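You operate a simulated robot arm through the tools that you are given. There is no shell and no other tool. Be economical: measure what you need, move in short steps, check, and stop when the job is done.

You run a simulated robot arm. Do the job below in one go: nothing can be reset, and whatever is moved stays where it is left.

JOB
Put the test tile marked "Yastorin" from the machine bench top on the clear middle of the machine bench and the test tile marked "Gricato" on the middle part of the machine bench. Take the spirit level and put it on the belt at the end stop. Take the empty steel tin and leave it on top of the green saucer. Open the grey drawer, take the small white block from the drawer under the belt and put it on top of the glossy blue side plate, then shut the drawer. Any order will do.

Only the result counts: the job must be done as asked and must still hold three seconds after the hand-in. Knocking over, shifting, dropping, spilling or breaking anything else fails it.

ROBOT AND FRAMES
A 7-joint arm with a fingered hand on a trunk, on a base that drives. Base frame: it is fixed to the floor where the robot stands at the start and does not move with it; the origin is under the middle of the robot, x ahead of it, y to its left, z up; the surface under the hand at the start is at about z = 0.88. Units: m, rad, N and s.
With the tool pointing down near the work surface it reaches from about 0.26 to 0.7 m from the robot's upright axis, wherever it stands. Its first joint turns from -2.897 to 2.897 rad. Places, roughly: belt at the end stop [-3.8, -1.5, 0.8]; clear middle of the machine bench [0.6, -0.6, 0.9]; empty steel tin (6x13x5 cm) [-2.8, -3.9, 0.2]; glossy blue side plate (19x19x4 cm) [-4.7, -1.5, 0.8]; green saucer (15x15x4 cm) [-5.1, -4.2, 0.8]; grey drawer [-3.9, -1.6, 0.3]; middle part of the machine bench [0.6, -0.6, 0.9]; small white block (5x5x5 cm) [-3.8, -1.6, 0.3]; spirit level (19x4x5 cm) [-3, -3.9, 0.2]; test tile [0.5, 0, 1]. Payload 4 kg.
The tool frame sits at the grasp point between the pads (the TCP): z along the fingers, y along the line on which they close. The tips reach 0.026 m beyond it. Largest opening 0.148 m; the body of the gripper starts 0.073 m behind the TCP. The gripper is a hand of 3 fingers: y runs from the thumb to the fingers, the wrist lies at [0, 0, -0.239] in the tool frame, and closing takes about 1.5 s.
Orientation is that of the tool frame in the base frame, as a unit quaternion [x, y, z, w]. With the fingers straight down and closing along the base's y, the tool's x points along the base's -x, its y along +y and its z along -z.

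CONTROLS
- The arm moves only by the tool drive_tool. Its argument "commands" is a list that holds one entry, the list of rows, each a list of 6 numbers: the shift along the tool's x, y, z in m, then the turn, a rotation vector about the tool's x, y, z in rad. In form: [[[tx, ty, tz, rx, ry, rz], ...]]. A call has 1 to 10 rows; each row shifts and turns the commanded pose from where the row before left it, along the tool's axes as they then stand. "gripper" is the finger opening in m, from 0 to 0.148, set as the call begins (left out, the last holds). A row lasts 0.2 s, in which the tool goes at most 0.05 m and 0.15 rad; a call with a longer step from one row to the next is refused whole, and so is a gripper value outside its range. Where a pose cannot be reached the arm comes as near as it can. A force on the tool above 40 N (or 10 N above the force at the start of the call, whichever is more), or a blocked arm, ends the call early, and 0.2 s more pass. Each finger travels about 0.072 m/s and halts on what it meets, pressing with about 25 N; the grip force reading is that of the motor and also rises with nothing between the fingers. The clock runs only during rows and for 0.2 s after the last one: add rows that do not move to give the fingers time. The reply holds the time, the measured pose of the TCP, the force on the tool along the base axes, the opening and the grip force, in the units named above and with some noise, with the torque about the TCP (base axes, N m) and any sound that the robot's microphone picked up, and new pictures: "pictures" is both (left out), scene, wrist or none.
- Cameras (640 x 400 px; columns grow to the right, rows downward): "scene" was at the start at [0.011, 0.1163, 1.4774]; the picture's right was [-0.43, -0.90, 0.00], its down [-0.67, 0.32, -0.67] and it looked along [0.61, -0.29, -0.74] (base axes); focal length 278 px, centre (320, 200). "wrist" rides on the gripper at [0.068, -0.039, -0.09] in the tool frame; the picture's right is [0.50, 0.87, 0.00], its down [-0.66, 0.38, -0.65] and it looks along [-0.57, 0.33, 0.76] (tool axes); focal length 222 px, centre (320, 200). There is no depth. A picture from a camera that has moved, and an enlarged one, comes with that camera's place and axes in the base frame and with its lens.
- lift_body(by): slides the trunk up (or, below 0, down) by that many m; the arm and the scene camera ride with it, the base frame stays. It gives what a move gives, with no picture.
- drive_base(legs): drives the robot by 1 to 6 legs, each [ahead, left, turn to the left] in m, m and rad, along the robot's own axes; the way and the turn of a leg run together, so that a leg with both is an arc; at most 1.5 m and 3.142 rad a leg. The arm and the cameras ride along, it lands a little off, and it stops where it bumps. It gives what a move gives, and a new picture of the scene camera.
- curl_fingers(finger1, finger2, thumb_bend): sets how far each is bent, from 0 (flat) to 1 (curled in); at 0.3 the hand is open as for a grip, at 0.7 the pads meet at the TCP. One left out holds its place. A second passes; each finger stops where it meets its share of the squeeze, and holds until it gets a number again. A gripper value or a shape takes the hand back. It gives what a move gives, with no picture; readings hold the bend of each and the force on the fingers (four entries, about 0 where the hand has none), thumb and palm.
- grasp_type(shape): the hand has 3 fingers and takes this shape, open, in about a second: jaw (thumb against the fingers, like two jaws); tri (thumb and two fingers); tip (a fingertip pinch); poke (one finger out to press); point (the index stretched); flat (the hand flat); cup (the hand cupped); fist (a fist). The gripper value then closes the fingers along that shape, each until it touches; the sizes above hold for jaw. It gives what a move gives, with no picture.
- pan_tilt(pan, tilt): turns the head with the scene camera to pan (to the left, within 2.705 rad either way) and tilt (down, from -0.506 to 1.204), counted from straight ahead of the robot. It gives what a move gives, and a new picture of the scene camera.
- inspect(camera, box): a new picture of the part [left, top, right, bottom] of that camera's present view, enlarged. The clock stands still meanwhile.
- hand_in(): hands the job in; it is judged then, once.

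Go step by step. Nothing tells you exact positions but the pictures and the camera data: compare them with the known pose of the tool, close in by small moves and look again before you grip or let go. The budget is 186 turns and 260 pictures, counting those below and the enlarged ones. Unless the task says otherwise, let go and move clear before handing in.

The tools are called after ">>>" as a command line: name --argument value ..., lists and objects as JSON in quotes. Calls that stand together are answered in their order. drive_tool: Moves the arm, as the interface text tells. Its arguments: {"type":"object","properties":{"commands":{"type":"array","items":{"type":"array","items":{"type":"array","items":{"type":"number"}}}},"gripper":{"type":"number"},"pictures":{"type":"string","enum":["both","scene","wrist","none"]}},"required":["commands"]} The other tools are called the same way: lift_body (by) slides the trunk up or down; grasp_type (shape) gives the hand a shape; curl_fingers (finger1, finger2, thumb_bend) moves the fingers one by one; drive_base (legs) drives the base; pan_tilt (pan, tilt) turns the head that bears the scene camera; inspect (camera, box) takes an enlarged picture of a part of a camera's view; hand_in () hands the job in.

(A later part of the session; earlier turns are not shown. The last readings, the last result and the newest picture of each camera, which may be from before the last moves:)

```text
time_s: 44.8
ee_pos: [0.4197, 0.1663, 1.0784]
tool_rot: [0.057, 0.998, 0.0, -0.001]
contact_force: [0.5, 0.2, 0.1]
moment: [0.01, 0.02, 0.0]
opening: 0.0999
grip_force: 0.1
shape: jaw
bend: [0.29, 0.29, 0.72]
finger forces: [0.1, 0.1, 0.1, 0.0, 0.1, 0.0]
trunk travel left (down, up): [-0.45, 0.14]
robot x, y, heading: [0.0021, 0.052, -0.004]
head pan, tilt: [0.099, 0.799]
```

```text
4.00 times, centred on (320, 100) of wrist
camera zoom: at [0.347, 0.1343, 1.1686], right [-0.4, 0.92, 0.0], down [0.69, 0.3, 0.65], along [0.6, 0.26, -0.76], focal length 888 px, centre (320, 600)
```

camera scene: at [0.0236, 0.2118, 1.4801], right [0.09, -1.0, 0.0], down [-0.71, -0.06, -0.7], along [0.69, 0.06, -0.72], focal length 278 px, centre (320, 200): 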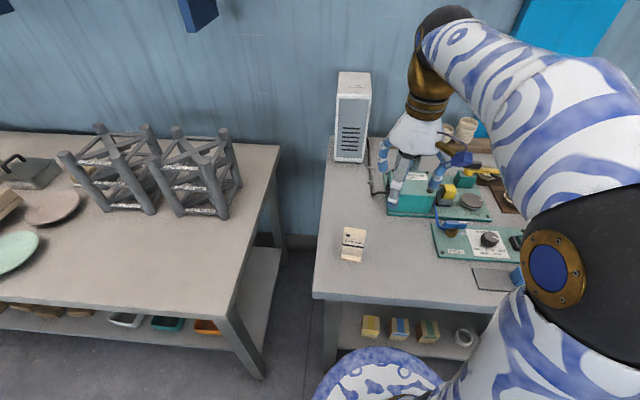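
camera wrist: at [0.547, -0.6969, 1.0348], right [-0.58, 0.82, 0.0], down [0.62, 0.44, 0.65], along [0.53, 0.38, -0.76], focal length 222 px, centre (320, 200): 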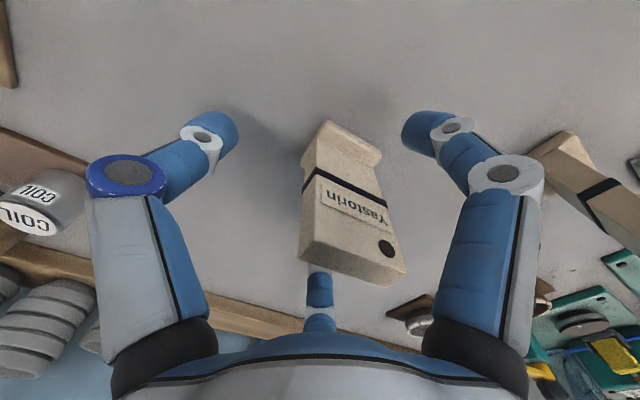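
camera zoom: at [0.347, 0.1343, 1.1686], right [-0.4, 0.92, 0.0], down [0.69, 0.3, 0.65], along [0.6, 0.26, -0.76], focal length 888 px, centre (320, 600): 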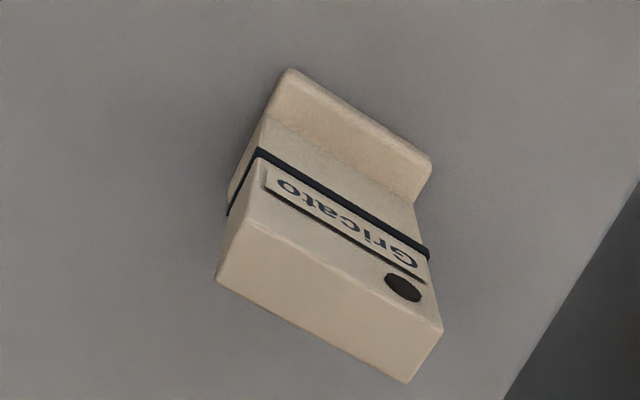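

>>> drive_tool --commands '[[[0.0015, 0.003, 0.04, 0, 0, 0], [0, 0, 0.04, 0, 0, 0], [0, 0, 0.035, 0, 0, 0], [0, 0, 0.017, 0, 0, 0], [0, 0, 0, 0, 0, 0]]]' --pictures "wrist"

>>> drive_tool --commands '[[[0, 0, 0, 0, 0, 0], [0, 0, 0, 0, 0, 0], [0, 0, 0, 0, 0, 0], [0, 0, 0, 0, 0, 0], [0, 0, 0, 0, 0, 0], [0, 0, 0, 0, 0, 0], [0, 0, 0, 0, 0, 0], [0, 0, 0, 0, 0, 0], [0, 0, 0, 0, 0, 0]]]' --gripper 0.0 --pictures "wrist"

```text
time_s: 46.0
ee_pos: [0.4192, 0.169, 0.9485]
tool_rot: [0.057, 0.998, 0.001, 0.001]
contact_force: [0.3, -0.3, 0.3]
moment: [0.02, 0.01, 0.02]
opening: 0.1001
grip_force: 0.1
shape: jaw
bend: [0.29, 0.29, 0.72]
finger forces: [0.1, 0.0, 0.0, 0.0, 0.0, 0.1]
trunk travel left (down, up): [-0.45, 0.14]
robot x, y, heading: [0.0057, 0.0519, -0.011]
head pan, tilt: [0.099, 0.799]
camera wrist: at [0.3468, 0.1379, 1.0383], right [-0.4, 0.92, 0.0], down [0.69, 0.3, 0.65], along [0.6, 0.26, -0.76], focal length 222 px, centre (320, 200)
```

wrist: 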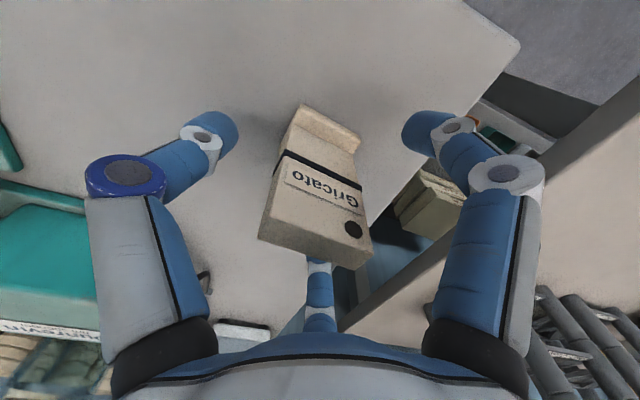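

```text
time_s: 48.0
ee_pos: [0.4188, 0.1692, 0.9478]
tool_rot: [0.057, 0.998, 0.0, 0.0]
contact_force: [0.6, -0.5, -0.9]
moment: [-0.02, -0.02, 0.0]
opening: 0.0137
grip_force: 25.2
shape: jaw
bend: [0.73, 0.73, 0.7]
finger forces: [19.2, 19.4, 0.0, 0.0, 21.7, 0.1]
trunk travel left (down, up): [-0.45, 0.14]
robot x, y, heading: [0.0005, 0.0508, -0.006]
head pan, tilt: [0.099, 0.799]
camera wrist: at [0.3468, 0.1379, 1.0386], right [-0.4, 0.92, 0.0], down [0.69, 0.3, 0.65], along [0.6, 0.26, -0.76], focal length 222 px, centre (320, 200)
```

wrist: 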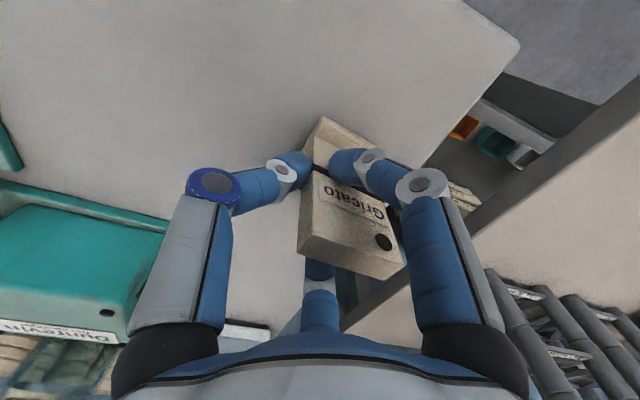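

Gricato is gripped. I lift and drive right to the middle.

>>> drive_tool --commands '[[[0, 0, -0.02, 0, 0, 0], [0, 0, -0.03, 0, 0, 0], [0, 0, -0.04, 0, 0, 0], [0, 0, -0.04, 0, 0, 0], [0, 0, -0.04, 0, 0, 0], [0, 0, -0.03, 0, 0, 0], [0, 0, 0, 0, 0, 0]]]' --pictures "wrist"

>>> drive_base --legs '[[0, -0.81, 0]]'

```text
time_s: 49.6
ee_pos: [0.4175, 0.1696, 1.1486]
tool_rot: [0.057, 0.998, 0.001, 0.0]
contact_force: [0.1, 0.5, -1.0]
moment: [0.02, 0.0, -0.02]
opening: 0.0137
grip_force: 24.9
shape: jaw
bend: [0.73, 0.73, 0.7]
finger forces: [19.4, 19.6, 0.0, 0.0, 21.2, 0.0]
trunk travel left (down, up): [-0.45, 0.14]
robot x, y, heading: [0.001, 0.0513, -0.013]
head pan, tilt: [0.099, 0.799]
camera wrist: at [0.3452, 0.1381, 1.2385], right [-0.4, 0.92, 0.0], down [0.69, 0.3, 0.65], along [0.6, 0.26, -0.76], focal length 222 px, centre (320, 200)
```

wrist: 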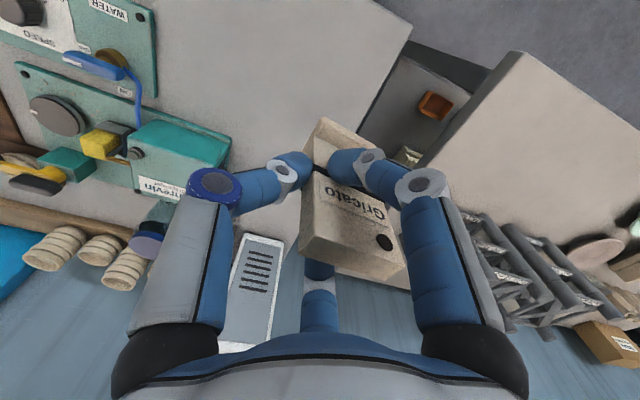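

```text
time_s: 54.0
ee_pos: [0.4075, -0.6551, 1.1486]
tool_rot: [0.06, 0.998, 0.0, 0.0]
contact_force: [-1.1, 0.6, -0.7]
moment: [-0.05, -0.01, 0.0]
opening: 0.0139
grip_force: 24.9
shape: jaw
bend: [0.73, 0.73, 0.7]
finger forces: [19.5, 19.7, 0.1, 0.0, 21.2, 0.1]
trunk travel left (down, up): [-0.45, 0.14]
robot x, y, heading: [-0.0113, -0.7686, -0.017]
head pan, tilt: [0.099, 0.799]
camera scene: at [0.014, -0.6099, 1.4801], right [0.08, -1.0, 0.0], down [-0.71, -0.06, -0.7], along [0.69, 0.06, -0.72], focal length 278 px, centre (320, 200)
```

scene: 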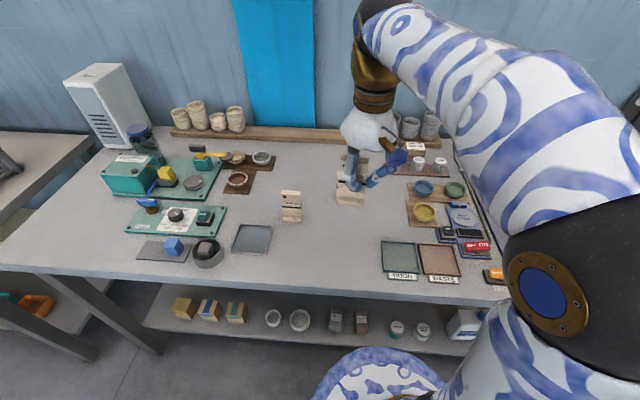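

>>> drive_tool --commands '[[[-0.0425, 0.015, 0, 0, 0, 0], [-0.042, 0.015, 0, 0, 0, 0], [0, 0, 0.04, 0, 0, 0], [0, 0, 0.04, 0, 0, 0], [0, 0, 0.04, 0, 0, 0], [0, 0, 0.035, 0, 0, 0], [0, 0, 0.025, 0, 0, 0], [0, 0, 0, 0, 0, 0]]]' --pictures "both"

```text
time_s: 55.8
ee_pos: [0.4974, -0.6332, 0.9685]
tool_rot: [0.06, 0.998, 0.001, -0.001]
contact_force: [-0.4, 0.1, -1.5]
moment: [-0.05, 0.01, 0.03]
opening: 0.0134
grip_force: 25.0
shape: jaw
bend: [0.73, 0.73, 0.7]
finger forces: [19.3, 19.5, 0.1, 0.0, 20.8, 0.0]
trunk travel left (down, up): [-0.45, 0.14]
robot x, y, heading: [-0.009, -0.7692, -0.016]
head pan, tilt: [0.099, 0.799]
camera scene: at [0.0142, -0.6098, 1.4801], right [0.08, -1.0, 0.0], down [-0.71, -0.06, -0.7], along [0.69, 0.06, -0.72], focal length 278 px, centre (320, 200)
camera wrist: at [0.4234, -0.6648, 1.0581], right [-0.39, 0.92, 0.0], down [0.7, 0.3, 0.65], along [0.6, 0.26, -0.76], focal length 222 px, centre (320, 200)
```

scene: 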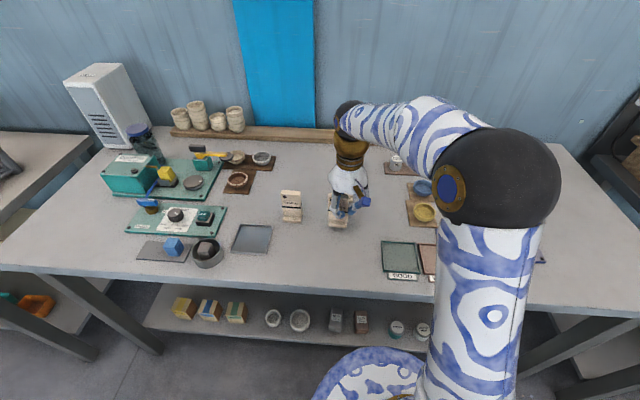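
wrist: 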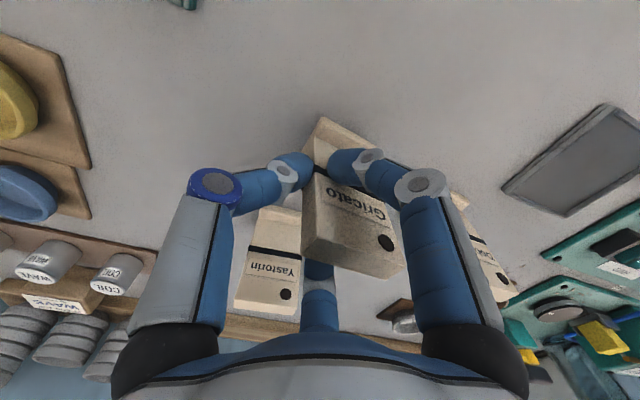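

Clear spot in front of Yastorin. I lower the rest, then open.

>>> drive_tool --commands '[[[0, 0, 0.012, 0, 0, 0], [0, 0, 0.008, 0, 0, 0], [0, 0, 0.0025, 0, 0, 0], [0, 0, 0, 0, 0, 0]]]' --pictures "none"

>>> drive_tool --commands '[[[0, 0, 0, 0, 0, 0], [0, 0, 0, 0, 0, 0], [0, 0, 0, 0, 0, 0], [0, 0, 0, 0, 0, 0], [0, 0, 0, 0, 0, 0], [0, 0, 0, 0, 0, 0]]]' --gripper 0.1 --pictures "wrist"

>>> drive_tool --commands '[[[0, 0, -0.03, 0, 0, 0], [0, 0, -0.04, 0, 0, 0], [0, 0, -0.045, 0, 0, 0], [0, 0, -0.045, 0, 0, 0], [0, 0, -0.045, 0, 0, 0], [0.045, 0, 0, 0, 0, 0], [0.045, 0, 0, 0, 0, 0], [0.045, 0, 0, 0, 0, 0]]]' --gripper 0.148 --pictures "scene"

```text
time_s: 56.8
ee_pos: [0.4952, -0.6365, 0.9461]
tool_rot: [0.061, 0.998, 0.0, 0.0]
contact_force: [0.9, -0.2, 10.3]
moment: [0.06, -0.04, 0.02]
opening: 0.0141
grip_force: 25.3
shape: jaw
bend: [0.74, 0.74, 0.69]
finger forces: [21.4, 22.2, 0.0, 0.0, 23.2, 0.0]
trunk travel left (down, up): [-0.45, 0.14]
robot x, y, heading: [-0.0122, -0.7692, -0.014]
head pan, tilt: [0.099, 0.799]
```

```text
time_s: 58.2
ee_pos: [0.4968, -0.6355, 0.946]
tool_rot: [0.061, 0.998, 0.001, 0.0]
contact_force: [0.5, 0.5, -0.3]
moment: [-0.02, -0.03, -0.01]
opening: 0.0996
grip_force: 0.2
shape: jaw
bend: [0.29, 0.29, 0.72]
finger forces: [0.0, 0.0, 0.0, 0.1, 0.0, 0.0]
trunk travel left (down, up): [-0.45, 0.14]
robot x, y, heading: [-0.0117, -0.7665, -0.016]
head pan, tilt: [0.099, 0.799]
camera wrist: at [0.4227, -0.6665, 1.0357], right [-0.39, 0.92, 0.0], down [0.7, 0.3, 0.65], along [0.6, 0.26, -0.76], focal length 222 px, centre (320, 200)
```

wrist: 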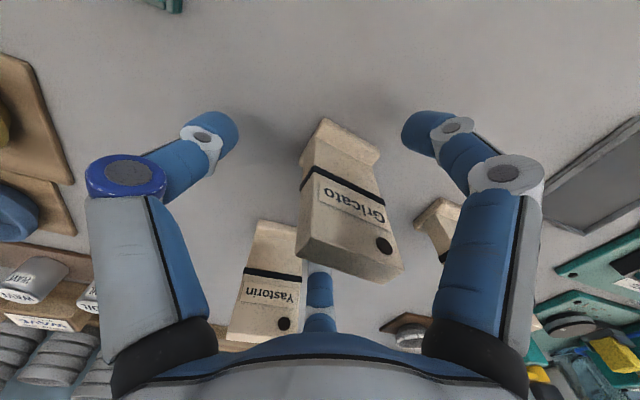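

```text
time_s: 60.0
ee_pos: [0.3622, -0.6188, 1.1531]
tool_rot: [0.061, 0.998, 0.0, 0.0]
contact_force: [-0.1, -0.8, -0.5]
moment: [0.0, 0.01, 0.0]
opening: 0.1479
grip_force: 0.0
shape: jaw
bend: [0.3, 0.3, 0.3]
finger forces: [0.1, 0.0, 0.0, 0.0, 0.0, 0.1]
trunk travel left (down, up): [-0.45, 0.14]
robot x, y, heading: [-0.011, -0.7714, -0.02]
head pan, tilt: [0.099, 0.799]
camera scene: at [0.0137, -0.6098, 1.4801], right [0.08, -1.0, 0.0], down [-0.71, -0.06, -0.7], along [0.7, 0.06, -0.72], focal length 278 px, centre (320, 200)
```

scene: 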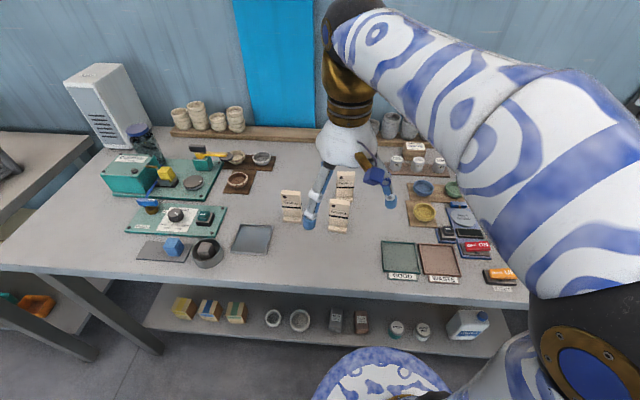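

Both tiles stand in the middle of the bench. Now I look behind the robot to plan the drive to the belt area.

>>> pan_tilt --pan 2.6 --tilt 0.35

>>> pan_tilt --pan -2.6 --tilt 0.35

>>> pan_tilt --pan 1.6 --tilt 0.45

```text
time_s: 62.2
ee_pos: [0.3623, -0.6198, 1.153]
tool_rot: [0.061, 0.998, -0.001, 0.0]
contact_force: [-0.1, -0.2, 0.7]
moment: [0.04, -0.01, 0.02]
opening: 0.1479
grip_force: 0.0
shape: jaw
bend: [0.3, 0.3, 0.3]
finger forces: [0.0, 0.0, 0.0, 0.0, 0.1, 0.0]
trunk travel left (down, up): [-0.45, 0.14]
robot x, y, heading: [-0.0086, -0.7662, -0.014]
head pan, tilt: [2.601, 0.351]
camera scene: at [-0.1454, -0.567, 1.5197], right [0.53, 0.85, 0.0], down [0.29, -0.18, -0.94], along [-0.8, 0.5, -0.34], focal length 278 px, centre (320, 200)
```

scene: 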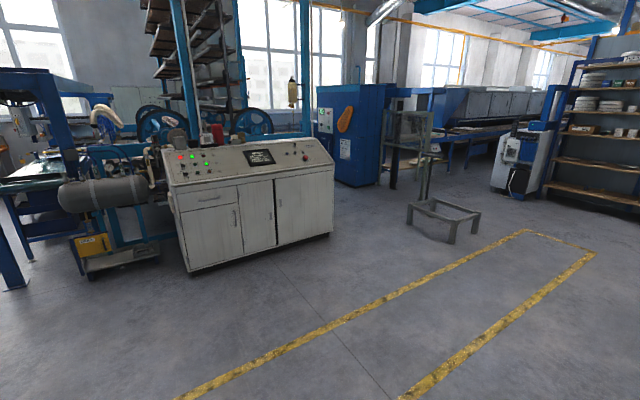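

```text
time_s: 66.3
ee_pos: [0.3628, -0.62, 1.1536]
tool_rot: [0.062, 0.998, 0.0, -0.001]
contact_force: [0.4, -0.2, 0.2]
moment: [0.01, -0.01, 0.06]
opening: 0.1479
grip_force: 0.0
shape: jaw
bend: [0.3, 0.3, 0.3]
finger forces: [0.0, 0.0, 0.0, 0.0, 0.1, 0.1]
trunk travel left (down, up): [-0.45, 0.14]
robot x, y, heading: [-0.0112, -0.7719, -0.014]
head pan, tilt: [-2.601, 0.351]
camera scene: at [-0.1471, -0.6629, 1.5198], right [-0.5, 0.87, 0.0], down [0.3, 0.17, -0.94], along [-0.81, -0.47, -0.34], focal length 278 px, centre (320, 200)
```

scene: 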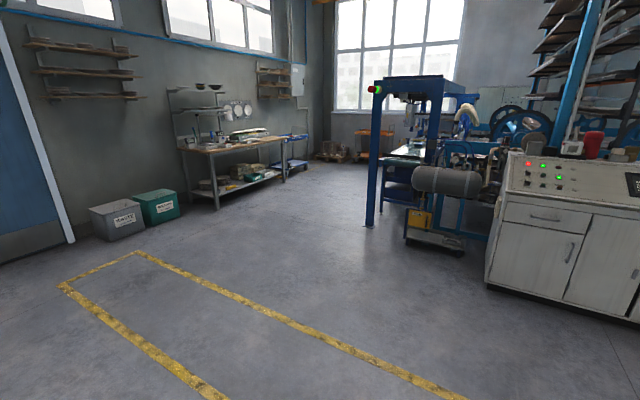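

```text
time_s: 69.7
ee_pos: [0.3617, -0.6199, 1.1543]
tool_rot: [0.062, 0.998, 0.0, 0.0]
contact_force: [0.0, 0.3, -0.7]
moment: [-0.01, -0.01, 0.02]
opening: 0.1482
grip_force: 0.1
shape: jaw
bend: [0.3, 0.3, 0.3]
finger forces: [0.1, 0.0, 0.0, 0.0, 0.0, 0.1]
trunk travel left (down, up): [-0.45, 0.14]
robot x, y, heading: [-0.0075, -0.7677, -0.018]
head pan, tilt: [1.6, 0.45]
camera scene: at [-0.0675, -0.5245, 1.5105], right [1.0, 0.01, 0.0], down [0.01, -0.44, -0.9], along [-0.01, 0.9, -0.44], focal length 278 px, centre (320, 200)
```

scene: 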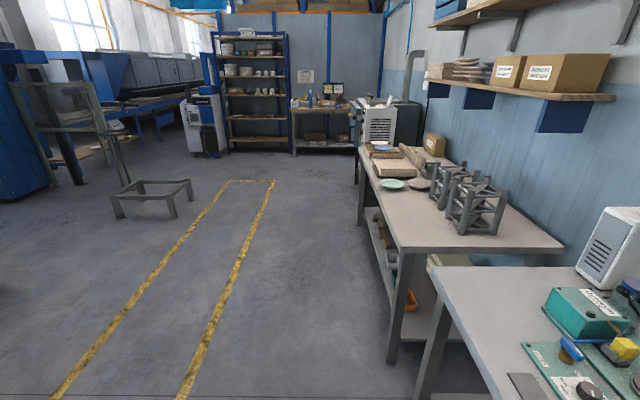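

The bench with the tin and level is at the far left (around x −2.8 to −4.4, y −4), and the blue machine with the belt stands near (−3.5, −1.6). The floor between is clear, so I back off, turn and drive toward the shelf.

>>> drive_base --legs '[[-0.5, 0, 0], [0, 0, -1.571], [0.75, -0.77, 0], [0.75, -0.77, 0], [0.65, -0.77, 0]]'

>>> pan_tilt --pan 0.0 --tilt 0.7

```text
time_s: 91.5
ee_pos: [-2.7061, -3.2119, 1.1539]
tool_rot: [0.75, 0.661, 0.0, -0.001]
contact_force: [0.4, 0.0, -0.4]
moment: [0.04, -0.01, -0.01]
opening: 0.148
grip_force: 0.0
shape: jaw
bend: [0.3, 0.3, 0.3]
finger forces: [0.1, 0.1, 0.1, 0.0, 0.1, 0.0]
trunk travel left (down, up): [-0.45, 0.14]
robot x, y, heading: [-2.8541, -2.8408, -1.586]
head pan, tilt: [1.6, 0.45]
camera scene: at [-2.6091, -2.7832, 1.5106], right [0.01, -1.0, 0.0], down [-0.44, 0.0, -0.9], along [0.9, 0.01, -0.44], focal length 278 px, centre (320, 200)
```

scene: 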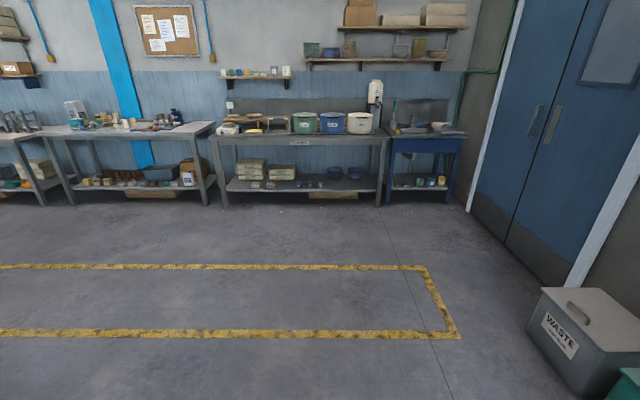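

```text
time_s: 93.1
ee_pos: [-2.7061, -3.2112, 1.1524]
tool_rot: [0.75, 0.661, 0.0, 0.0]
contact_force: [-0.5, -0.3, 0.1]
moment: [0.02, 0.05, 0.01]
opening: 0.148
grip_force: 0.1
shape: jaw
bend: [0.3, 0.3, 0.3]
finger forces: [0.0, 0.0, 0.0, 0.0, 0.0, 0.0]
trunk travel left (down, up): [-0.45, 0.14]
robot x, y, heading: [-2.8561, -2.8407, -1.598]
head pan, tilt: [0.0, 0.7]
camera scene: at [-2.7027, -2.8688, 1.4884], right [-1.0, 0.02, 0.0], down [0.01, 0.64, -0.77], along [-0.02, -0.76, -0.64], focal length 278 px, centre (320, 200)
```

scene: 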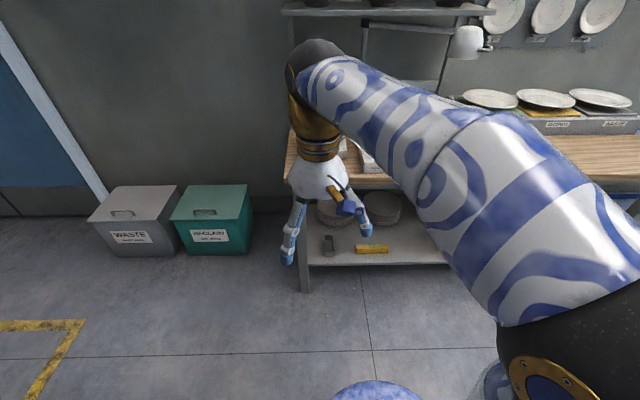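

The tin and the yellow spirit level sit on the low shelf near its front edge, under the wooden table top. I zoom in.

>>> inspect --camera "scene" --box '[280, 150, 460, 280]'

>>> inspect --camera "wrist" --box '[0, 0, 640, 400]'

```text
3.08 times, centred on (370, 215) of scene
camera zoom: at [-2.7027, -2.8688, 1.4884], right [-1.0, 0.02, 0.0], down [0.01, 0.64, -0.77], along [-0.02, -0.76, -0.64], focal length 856 px, centre (166, 154)
```

zoom: 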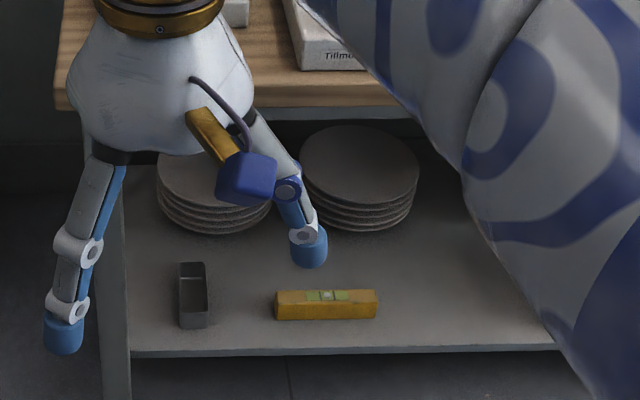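

```text
1.00 times, centred on (320, 200) of wrist (not enlarged: the box is as wide or as high as the picture)
camera zoom: at [-2.7374, -3.1397, 1.2427], right [0.92, 0.39, 0.0], down [0.29, -0.7, 0.65], along [0.25, -0.6, -0.76], focal length 222 px, centre (320, 200)
```

zoom: 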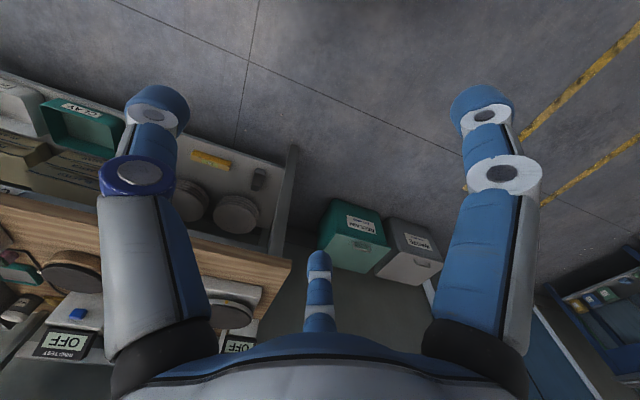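

Both items are on the low shelf (z ≈ 0.18), about 20 cm behind the table's front edge. I plan to lower the trunk fully, drop the arm low in front of the bench, then drive in under the table top.

>>> lift_body --by -0.45

>>> pan_tilt --pan 0.0 --tilt 0.35

```text
refused: -0.45 is not a number from -0.4 to 0.4
```

```text
time_s: 94.0
ee_pos: [-2.7063, -3.211, 1.153]
tool_rot: [0.75, 0.661, 0.0, 0.0]
contact_force: [-0.4, -0.3, 0.1]
moment: [-0.02, -0.02, 0.01]
opening: 0.1477
grip_force: 0.1
shape: jaw
bend: [0.3, 0.3, 0.3]
finger forces: [0.1, 0.1, 0.0, 0.0, 0.0, 0.1]
trunk travel left (down, up): [-0.45, 0.14]
robot x, y, heading: [-2.854, -2.8367, -1.592]
head pan, tilt: [0.0, 0.351]
camera scene: at [-2.7029, -2.877, 1.5197], right [-1.0, 0.02, 0.0], down [0.01, 0.34, -0.94], along [-0.02, -0.94, -0.34], focal length 278 px, centre (320, 200)
```

scene: 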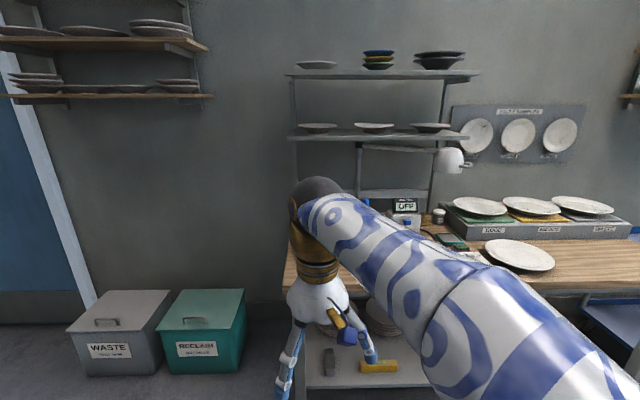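

>>> lift_body --by -0.4

>>> pan_tilt --pan 0.0 --tilt 0.4

```text
time_s: 97.8
ee_pos: [-2.7065, -3.2122, 0.7528]
tool_rot: [0.75, 0.661, 0.0, 0.001]
contact_force: [0.0, -0.3, -0.7]
moment: [-0.01, -0.03, 0.02]
opening: 0.148
grip_force: 0.0
shape: jaw
bend: [0.3, 0.3, 0.3]
finger forces: [0.0, 0.0, 0.0, 0.1, 0.0, 0.2]
trunk travel left (down, up): [-0.05, 0.54]
robot x, y, heading: [-2.8528, -2.8396, -1.593]
head pan, tilt: [0.0, 0.351]
```

```text
time_s: 98.4
ee_pos: [-2.706, -3.2097, 0.7526]
tool_rot: [0.75, 0.662, 0.0, 0.0]
contact_force: [-0.3, -0.9, 0.6]
moment: [0.0, 0.0, 0.0]
opening: 0.148
grip_force: 0.1
shape: jaw
bend: [0.3, 0.3, 0.3]
finger forces: [0.0, 0.0, 0.1, 0.1, 0.1, 0.0]
trunk travel left (down, up): [-0.05, 0.54]
robot x, y, heading: [-2.849, -2.8397, -1.59]
head pan, tilt: [0.0, 0.4]
camera scene: at [-2.703, -2.8765, 1.1152], right [-1.0, 0.02, 0.0], down [0.01, 0.39, -0.92], along [-0.02, -0.92, -0.39], focal length 278 px, centre (320, 200)
```

scene: 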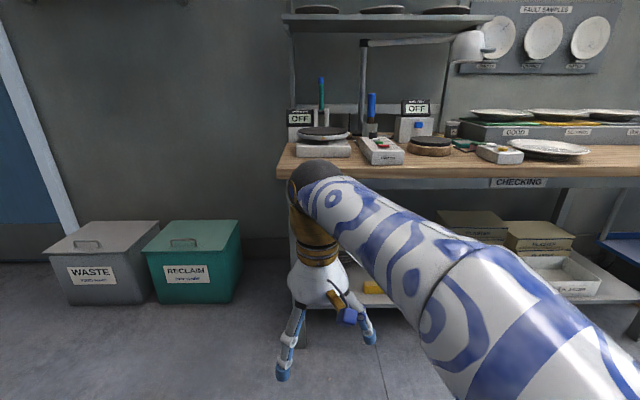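

Table underside front edge sits at about z 0.81, y −3.77. I lower the last bit of trunk and bring the hand down low in front of the shelf.

>>> lift_body --by -0.05

>>> drive_tool --commands '[[[-0.02, 0, 0.03, 0, 0, -0.126], [-0.025, 0, 0.04, 0, 0, 0], [-0.025, 0, 0.04, 0, 0, 0], [-0.025, 0, 0.04, 0, 0, 0], [-0.025, 0, 0.04, 0, 0, 0], [-0.025, 0, 0.04, 0, 0, 0], [-0.025, 0, 0.04, 0, 0, 0], [-0.025, 0, 0.04, 0, 0, 0], [-0.025, 0, 0.04, 0, 0, 0], [0, 0, 0, 0, 0, 0]]]' --pictures "both"

```text
time_s: 99.3
ee_pos: [-2.7072, -3.2117, 0.7031]
tool_rot: [0.75, 0.661, -0.001, 0.0]
contact_force: [0.1, 0.0, 0.0]
moment: [-0.02, 0.0, 0.0]
opening: 0.1478
grip_force: 0.0
shape: jaw
bend: [0.3, 0.3, 0.3]
finger forces: [0.0, 0.0, 0.0, 0.1, 0.0, 0.0]
trunk travel left (down, up): [0.0, 0.59]
robot x, y, heading: [-2.8508, -2.8426, -1.59]
head pan, tilt: [0.0, 0.4]
```

```text
time_s: 101.5
ee_pos: [-2.7103, -3.4319, 0.3531]
tool_rot: [0.707, 0.708, 0.0, -0.001]
contact_force: [0.1, -0.3, 0.0]
moment: [0.01, 0.01, 0.0]
opening: 0.1477
grip_force: 0.0
shape: jaw
bend: [0.3, 0.3, 0.3]
finger forces: [0.0, 0.0, 0.1, 0.0, 0.0, 0.0]
trunk travel left (down, up): [0.0, 0.59]
robot x, y, heading: [-2.8548, -2.839, -1.593]
head pan, tilt: [0.0, 0.4]
camera scene: at [-2.703, -2.8766, 1.0652], right [-1.0, 0.02, 0.0], down [0.01, 0.39, -0.92], along [-0.02, -0.92, -0.39], focal length 278 px, centre (320, 200)
camera wrist: at [-2.7505, -3.3647, 0.4437], right [0.87, 0.5, 0.0], down [0.38, -0.66, 0.65], along [0.33, -0.57, -0.76], focal length 222 px, centre (320, 200)
```

scene: 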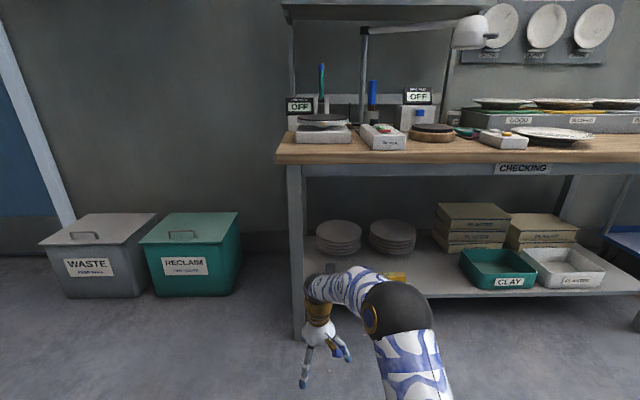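
wrist: 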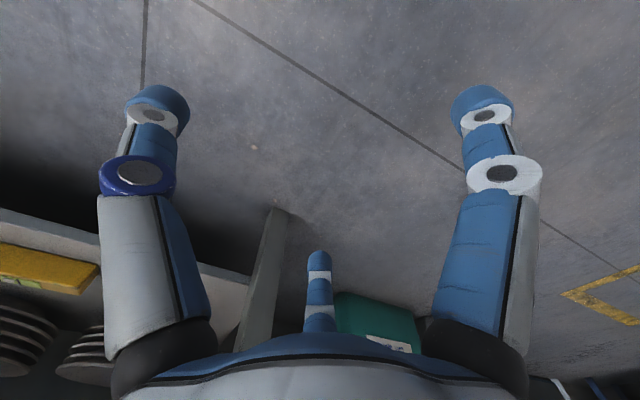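

The arm fits below the table top. I drive forward 0.45 m with a small shift right so the hand comes above the tin.

>>> drive_base --legs '[[0.4, -0.08, 0]]'

>>> drive_tool --commands '[[[0, 0, 0, 0, 0, 0]]]' --pictures "wrist"

```text
time_s: 104.1
ee_pos: [-2.8037, -3.8304, 0.3537]
tool_rot: [0.71, 0.705, 0.0, 0.0]
contact_force: [-0.7, 0.6, 1.1]
moment: [0.02, -0.02, 0.0]
opening: 0.1477
grip_force: 0.1
shape: jaw
bend: [0.3, 0.3, 0.3]
finger forces: [0.0, 0.0, 0.1, 0.0, 0.0, 0.0]
trunk travel left (down, up): [0.0, 0.59]
robot x, y, heading: [-2.9421, -3.2375, -1.599]
head pan, tilt: [0.0, 0.4]
camera scene: at [-2.7928, -3.2746, 1.0652], right [-1.0, 0.03, 0.0], down [0.01, 0.39, -0.92], along [-0.03, -0.92, -0.39], focal length 278 px, centre (320, 200)
```

scene: 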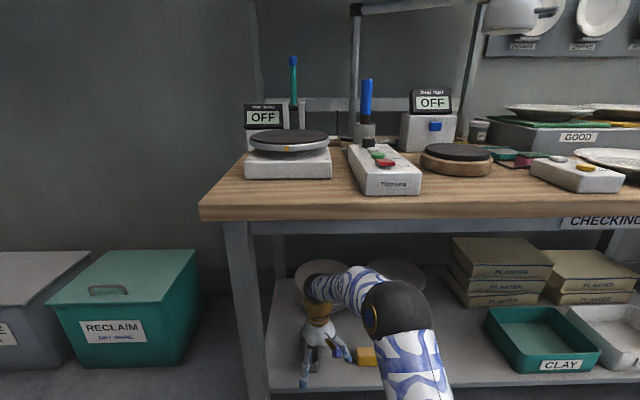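

```text
time_s: 104.5
ee_pos: [-2.8039, -3.8286, 0.3535]
tool_rot: [0.71, 0.705, 0.0, 0.0]
contact_force: [0.7, -0.5, -0.5]
moment: [-0.05, -0.02, -0.02]
opening: 0.1478
grip_force: 0.1
shape: jaw
bend: [0.3, 0.3, 0.3]
finger forces: [0.0, 0.0, 0.1, 0.0, 0.1, 0.1]
trunk travel left (down, up): [0.0, 0.59]
robot x, y, heading: [-2.944, -3.2433, -1.597]
head pan, tilt: [0.0, 0.4]
camera wrist: at [-2.8433, -3.7621, 0.444], right [0.87, 0.49, 0.0], down [0.37, -0.66, 0.65], along [0.32, -0.57, -0.76], focal length 222 px, centre (320, 200)
```

wrist: 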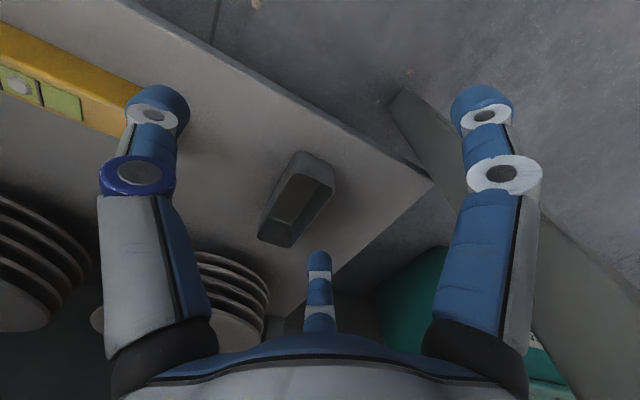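

>>> inspect --camera "wrist" --box '[240, 130, 360, 260]'

```text
3.08 times, centred on (300, 195) of wrist
camera zoom: at [-2.8433, -3.7621, 0.444], right [0.87, 0.49, 0.0], down [0.37, -0.66, 0.65], along [0.32, -0.57, -0.76], focal length 684 px, centre (382, 215)
```

zoom: 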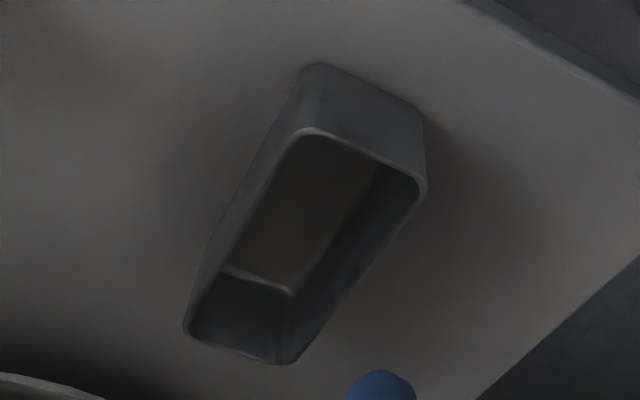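

The tin spans roughly x −2.80…−2.74, y −3.90…−4.04, rim at z ≈ 0.225. I extend and lower a bit, then drive in a little more.

>>> drive_tool --commands '[[[-0.035, 0, 0.025, 0, 0, 0], [-0.035, 0, 0.025, 0, 0, 0], [0, 0, 0, 0, 0, 0]]]' --pictures "none"

>>> drive_base --legs '[[0.07, 0.047, 0]]'

>>> drive_tool --commands '[[[0, 0, 0, 0, 0, 0]]]' --pictures "wrist"

```text
time_s: 105.3
ee_pos: [-2.8054, -3.8977, 0.302]
tool_rot: [0.709, 0.705, 0.0, 0.0]
contact_force: [-0.1, -0.3, -0.3]
moment: [-0.04, 0.0, -0.03]
opening: 0.148
grip_force: 0.0
shape: jaw
bend: [0.3, 0.3, 0.3]
finger forces: [0.0, 0.1, 0.1, 0.0, 0.0, 0.0]
trunk travel left (down, up): [0.0, 0.59]
robot x, y, heading: [-2.9423, -3.2366, -1.6]
head pan, tilt: [0.0, 0.4]
```

```text
time_s: 106.3
ee_pos: [-2.7581, -3.9707, 0.3038]
tool_rot: [0.709, 0.706, 0.0, 0.0]
contact_force: [0.4, -0.8, 0.2]
moment: [0.0, 0.01, 0.0]
opening: 0.1478
grip_force: 0.1
shape: jaw
bend: [0.3, 0.3, 0.3]
finger forces: [0.1, 0.1, 0.0, 0.0, 0.0, 0.0]
trunk travel left (down, up): [0.0, 0.59]
robot x, y, heading: [-2.8943, -3.3088, -1.598]
head pan, tilt: [0.0, 0.4]
camera scene: at [-2.7459, -3.3462, 1.0652], right [-1.0, 0.03, 0.0], down [0.01, 0.39, -0.92], along [-0.02, -0.92, -0.39], focal length 278 px, centre (320, 200)
```

scene: 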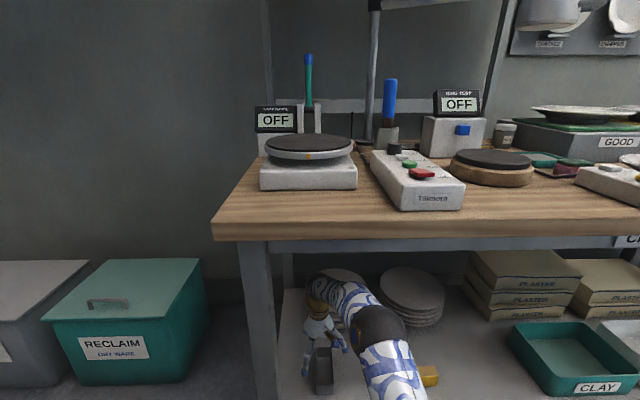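

```text
time_s: 106.7
ee_pos: [-2.7582, -3.9706, 0.3029]
tool_rot: [0.709, 0.705, 0.0, 0.0]
contact_force: [0.8, -0.1, -0.5]
moment: [0.03, 0.04, -0.02]
opening: 0.1477
grip_force: 0.1
shape: jaw
bend: [0.3, 0.3, 0.3]
finger forces: [0.0, 0.1, 0.0, 0.1, 0.0, 0.0]
trunk travel left (down, up): [0.0, 0.59]
robot x, y, heading: [-2.8963, -3.3109, -1.6]
head pan, tilt: [0.0, 0.4]
camera wrist: at [-2.7978, -3.903, 0.3927], right [0.87, 0.5, 0.0], down [0.37, -0.66, 0.65], along [0.32, -0.57, -0.76], focal length 222 px, centre (320, 200)
```

wrist: 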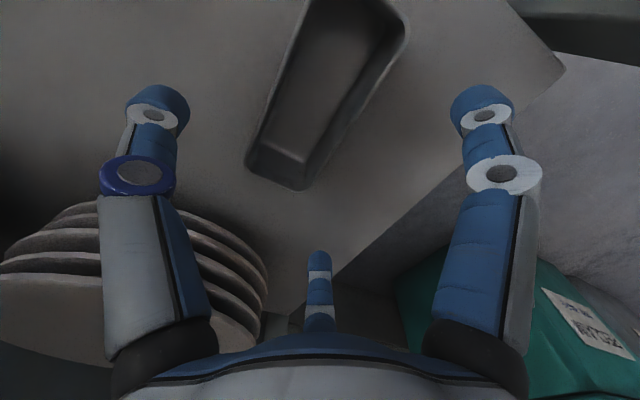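

Triangulating, the tin rim is at z ≈ 0.245 and its centre at (−2.777, −3.948). I align with the fingers straddling its width and descend.

>>> drive_tool --commands '[[[0.022, -0.003, 0, 0, 0, 0], [0, 0, 0.03, 0, 0, 0], [0, 0, 0.025, 0, 0, 0], [0, 0, 0.01, 0, 0, 0], [0, 0, 0, 0, 0, 0]]]' --pictures "wrist"

```text
time_s: 107.9
ee_pos: [-2.7607, -3.9505, 0.2387]
tool_rot: [0.709, 0.705, 0.0, 0.001]
contact_force: [0.1, 0.2, 0.5]
moment: [0.03, 0.02, -0.01]
opening: 0.148
grip_force: 0.1
shape: jaw
bend: [0.3, 0.3, 0.3]
finger forces: [0.1, 0.0, 0.0, 0.1, 0.1, 0.0]
trunk travel left (down, up): [0.0, 0.59]
robot x, y, heading: [-2.8964, -3.3087, -1.598]
head pan, tilt: [0.0, 0.4]
camera wrist: at [-2.8005, -3.8829, 0.3278], right [0.87, 0.49, 0.0], down [0.37, -0.66, 0.65], along [0.32, -0.57, -0.76], focal length 222 px, centre (320, 200)
```

wrist: 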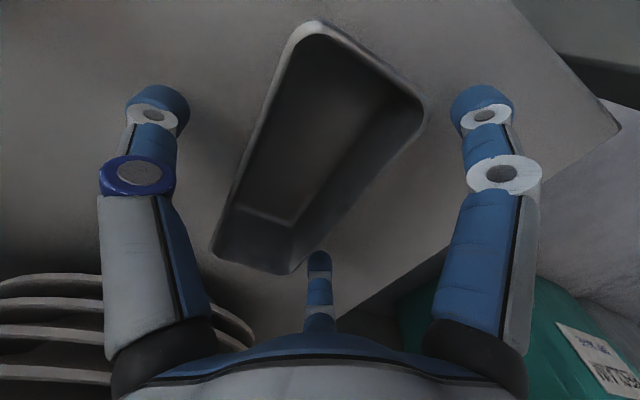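

>>> drive_tool --commands '[[[0, 0, 0.009, 0, 0, 0], [0, 0, 0, 0, 0, 0]]]' --pictures "none"

>>> drive_tool --commands '[[[0, 0, 0, 0, 0, 0], [0, 0, 0, 0, 0, 0], [0, 0, 0, 0, 0, 0], [0, 0, 0, 0, 0, 0], [0, 0, 0, 0, 0, 0]]]' --gripper 0.08 --pictures "wrist"

```text
time_s: 108.5
ee_pos: [-2.7595, -3.9484, 0.2283]
tool_rot: [0.709, 0.705, 0.0, 0.0]
contact_force: [-0.1, -0.2, 0.0]
moment: [-0.02, 0.01, 0.05]
opening: 0.1476
grip_force: 0.0
shape: jaw
bend: [0.3, 0.3, 0.3]
finger forces: [0.0, 0.0, 0.0, 0.0, 0.0, 0.0]
trunk travel left (down, up): [0.0, 0.59]
robot x, y, heading: [-2.8974, -3.3095, -1.603]
head pan, tilt: [0.0, 0.4]
```

```text
time_s: 109.7
ee_pos: [-2.7607, -3.9495, 0.229]
tool_rot: [0.709, 0.705, -0.001, -0.001]
contact_force: [-0.4, 0.5, -0.3]
moment: [0.0, 0.02, 0.02]
opening: 0.0817
grip_force: 0.0
shape: jaw
bend: [0.34, 0.34, 0.7]
finger forces: [0.1, 0.1, 0.0, 0.1, 0.5, 0.0]
trunk travel left (down, up): [0.0, 0.59]
robot x, y, heading: [-2.8951, -3.3092, -1.59]
head pan, tilt: [0.0, 0.4]
camera wrist: at [-2.8002, -3.8822, 0.3189], right [0.87, 0.49, 0.0], down [0.37, -0.66, 0.65], along [0.32, -0.57, -0.76], focal length 222 px, centre (320, 200)
```

wrist: 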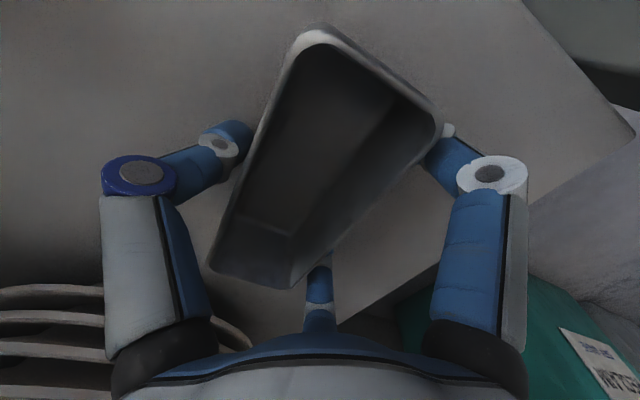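

>>> drive_tool --commands '[[[0, 0, 0, 0, 0, 0], [0, 0, 0, 0, 0, 0], [0, 0, 0, 0, 0, 0], [0, 0, 0, 0, 0, 0], [0, 0, 0, 0, 0, 0], [0, 0, 0, 0, 0, 0], [0, 0, 0, 0, 0, 0]]]' --gripper 0.0 --pictures "wrist"

```text
time_s: 111.3
ee_pos: [-2.7608, -3.9481, 0.2289]
tool_rot: [0.709, 0.706, 0.0, 0.0]
contact_force: [-0.4, 0.2, 0.2]
moment: [0.01, 0.0, 0.03]
opening: 0.0562
grip_force: 25.2
shape: jaw
bend: [0.8, 0.8, 0.7]
finger forces: [15.3, 14.9, 0.1, 0.0, 29.7, 0.0]
trunk travel left (down, up): [0.0, 0.59]
robot x, y, heading: [-2.8934, -3.3122, -1.596]
head pan, tilt: [0.0, 0.4]
camera wrist: at [-2.8002, -3.8822, 0.3189], right [0.87, 0.49, 0.0], down [0.37, -0.66, 0.65], along [0.32, -0.57, -0.76], focal length 222 px, centre (320, 200)
```

wrist: 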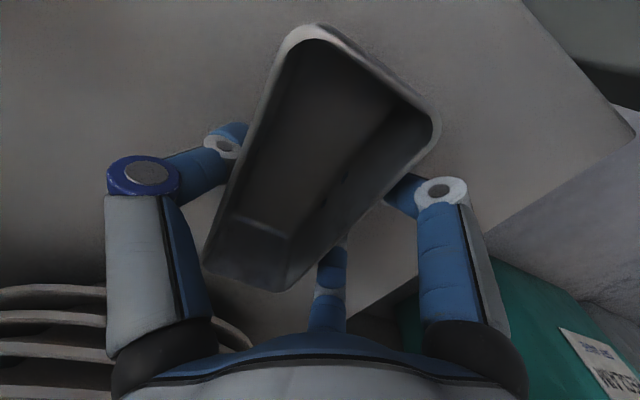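

The tin is gripped across its width (5.6 cm). I lift a little and back out from under the table.

>>> drive_tool --commands '[[[0, 0, -0.02, 0, 0, 0], [0, 0, -0.03, 0, 0, 0], [0, 0, -0.02, 0, 0, 0], [0, 0, 0, 0, 0, 0]]]' --pictures "wrist"

>>> drive_base --legs '[[-0.6, 0, 0]]'

```text
time_s: 112.3
ee_pos: [-2.7606, -3.9498, 0.2993]
tool_rot: [0.709, 0.705, 0.0, 0.0]
contact_force: [-0.3, 0.3, -0.8]
moment: [0.02, -0.01, -0.01]
opening: 0.0564
grip_force: 25.2
shape: jaw
bend: [0.8, 0.8, 0.7]
finger forces: [15.1, 14.8, 0.1, 0.0, 29.6, 0.0]
trunk travel left (down, up): [0.0, 0.59]
robot x, y, heading: [-2.8936, -3.3082, -1.599]
head pan, tilt: [0.0, 0.4]
camera wrist: at [-2.8005, -3.8818, 0.389], right [0.87, 0.49, 0.0], down [0.37, -0.66, 0.65], along [0.32, -0.57, -0.76], focal length 222 px, centre (320, 200)
```

wrist: 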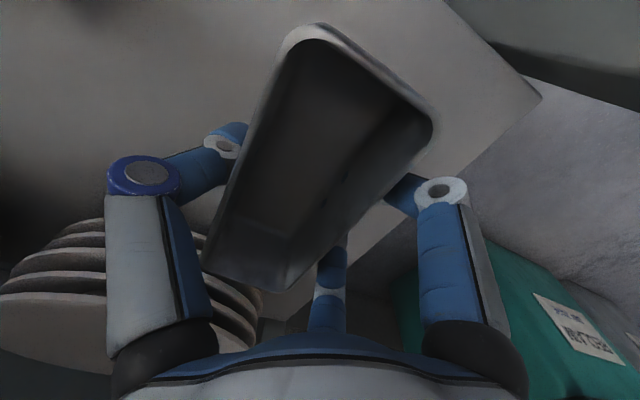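

```text
time_s: 115.8
ee_pos: [-2.7437, -3.3436, 0.298]
tool_rot: [0.708, 0.706, 0.001, 0.001]
contact_force: [0.8, -0.3, -1.2]
moment: [0.01, -0.04, 0.0]
opening: 0.0564
grip_force: 24.9
shape: jaw
bend: [0.8, 0.8, 0.7]
finger forces: [15.0, 14.9, 0.0, 0.0, 29.6, 0.0]
trunk travel left (down, up): [0.0, 0.59]
robot x, y, heading: [-2.8827, -2.7047, -1.596]
head pan, tilt: [0.0, 0.4]
camera scene: at [-2.7302, -2.7401, 1.0652], right [-1.0, 0.02, 0.0], down [0.01, 0.39, -0.92], along [-0.02, -0.92, -0.39], focal length 278 px, centre (320, 200)
```

scene: 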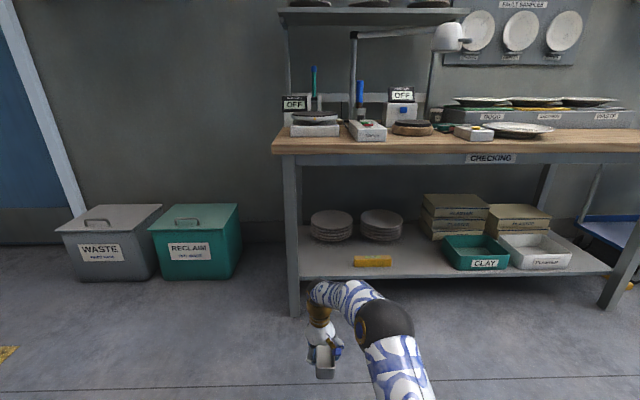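

Tin clear. I raise arm and trunk back up and drive along the wall toward the saucer at (−5.1, −4.2).

>>> drive_tool --commands '[[[0.01, 0, -0.04, 0, 0, 0], [0.025, 0, -0.04, 0, 0, 0], [0.025, 0, -0.04, 0, 0, 0], [0.025, 0, -0.04, 0, 0, 0], [0.025, 0, -0.04, 0, 0, 0], [0.025, 0, -0.04, 0, 0, 0], [0.025, 0, -0.04, 0, 0, 0], [0.025, 0, -0.04, 0, 0, 0], [0.025, 0, -0.04, 0, 0, 0], [0.02, 0, -0.04, 0, 0, 0]]]' --pictures "none"

>>> lift_body --by 0.4

>>> drive_base --legs '[[0, -1.2, 0], [0, -1.0, 0]]'

>>> pan_tilt --pan 0.0 --tilt 0.6

```text
time_s: 118.0
ee_pos: [-2.7416, -3.1126, 0.6996]
tool_rot: [0.709, 0.705, 0.001, 0.0]
contact_force: [-0.2, -0.4, -0.9]
moment: [-0.01, -0.02, 0.0]
opening: 0.0563
grip_force: 24.9
shape: jaw
bend: [0.8, 0.8, 0.7]
finger forces: [15.0, 14.7, 0.0, 0.0, 29.6, 0.0]
trunk travel left (down, up): [0.0, 0.59]
robot x, y, heading: [-2.8836, -2.702, -1.594]
head pan, tilt: [0.0, 0.4]
```

```text
time_s: 121.8
ee_pos: [-2.7411, -3.1135, 1.0988]
tool_rot: [0.709, 0.706, 0.0, 0.0]
contact_force: [0.2, 0.1, -1.4]
moment: [-0.01, -0.01, -0.03]
opening: 0.056
grip_force: 25.1
shape: jaw
bend: [0.8, 0.8, 0.7]
finger forces: [14.9, 14.8, 0.1, 0.0, 29.6, 0.0]
trunk travel left (down, up): [-0.4, 0.19]
robot x, y, heading: [-2.8781, -2.7031, -1.598]
head pan, tilt: [0.0, 0.4]
```

```text
time_s: 132.8
ee_pos: [-4.983, -3.0519, 1.0988]
tool_rot: [0.714, 0.7, 0.0, 0.0]
contact_force: [0.2, 0.9, -0.9]
moment: [0.05, 0.0, -0.01]
opening: 0.0561
grip_force: 24.3
shape: jaw
bend: [0.8, 0.8, 0.7]
finger forces: [14.9, 14.8, 0.1, 0.0, 29.6, 0.0]
trunk travel left (down, up): [-0.4, 0.19]
robot x, y, heading: [-5.1137, -2.6361, -1.61]
head pan, tilt: [0.0, 0.4]
camera scene: at [-4.9645, -2.6782, 1.4652], right [-1.0, 0.04, 0.0], down [0.02, 0.39, -0.92], along [-0.04, -0.92, -0.39], focal length 278 px, centre (320, 200)
```

scene: 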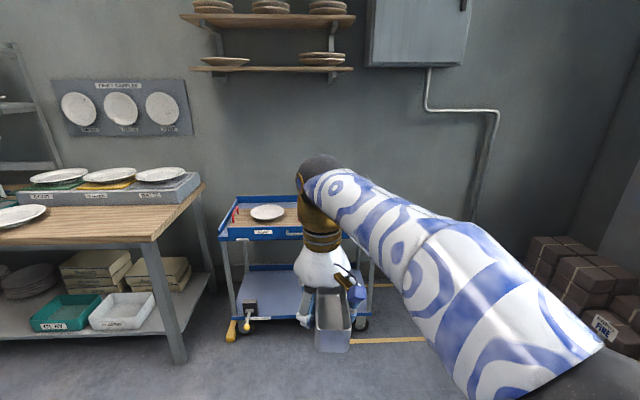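

```text
time_s: 133.6
ee_pos: [-4.9826, -3.053, 1.0995]
tool_rot: [0.714, 0.7, 0.0, 0.001]
contact_force: [-0.3, -0.3, -0.7]
moment: [-0.01, -0.02, 0.0]
opening: 0.0563
grip_force: 24.8
shape: jaw
bend: [0.8, 0.8, 0.7]
finger forces: [14.9, 14.6, 0.0, 0.0, 29.6, 0.0]
trunk travel left (down, up): [-0.4, 0.19]
robot x, y, heading: [-5.1149, -2.6392, -1.61]
head pan, tilt: [0.0, 0.6]
camera scene: at [-4.9643, -2.674, 1.447], right [-1.0, 0.04, 0.0], down [0.02, 0.56, -0.83], along [-0.03, -0.82, -0.56], focal length 278 px, centre (320, 200)
```

scene: 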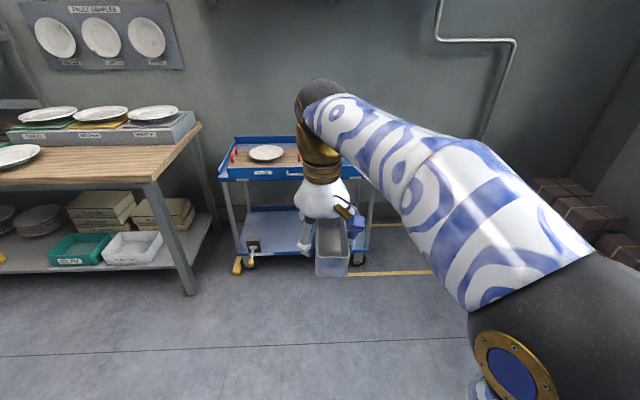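

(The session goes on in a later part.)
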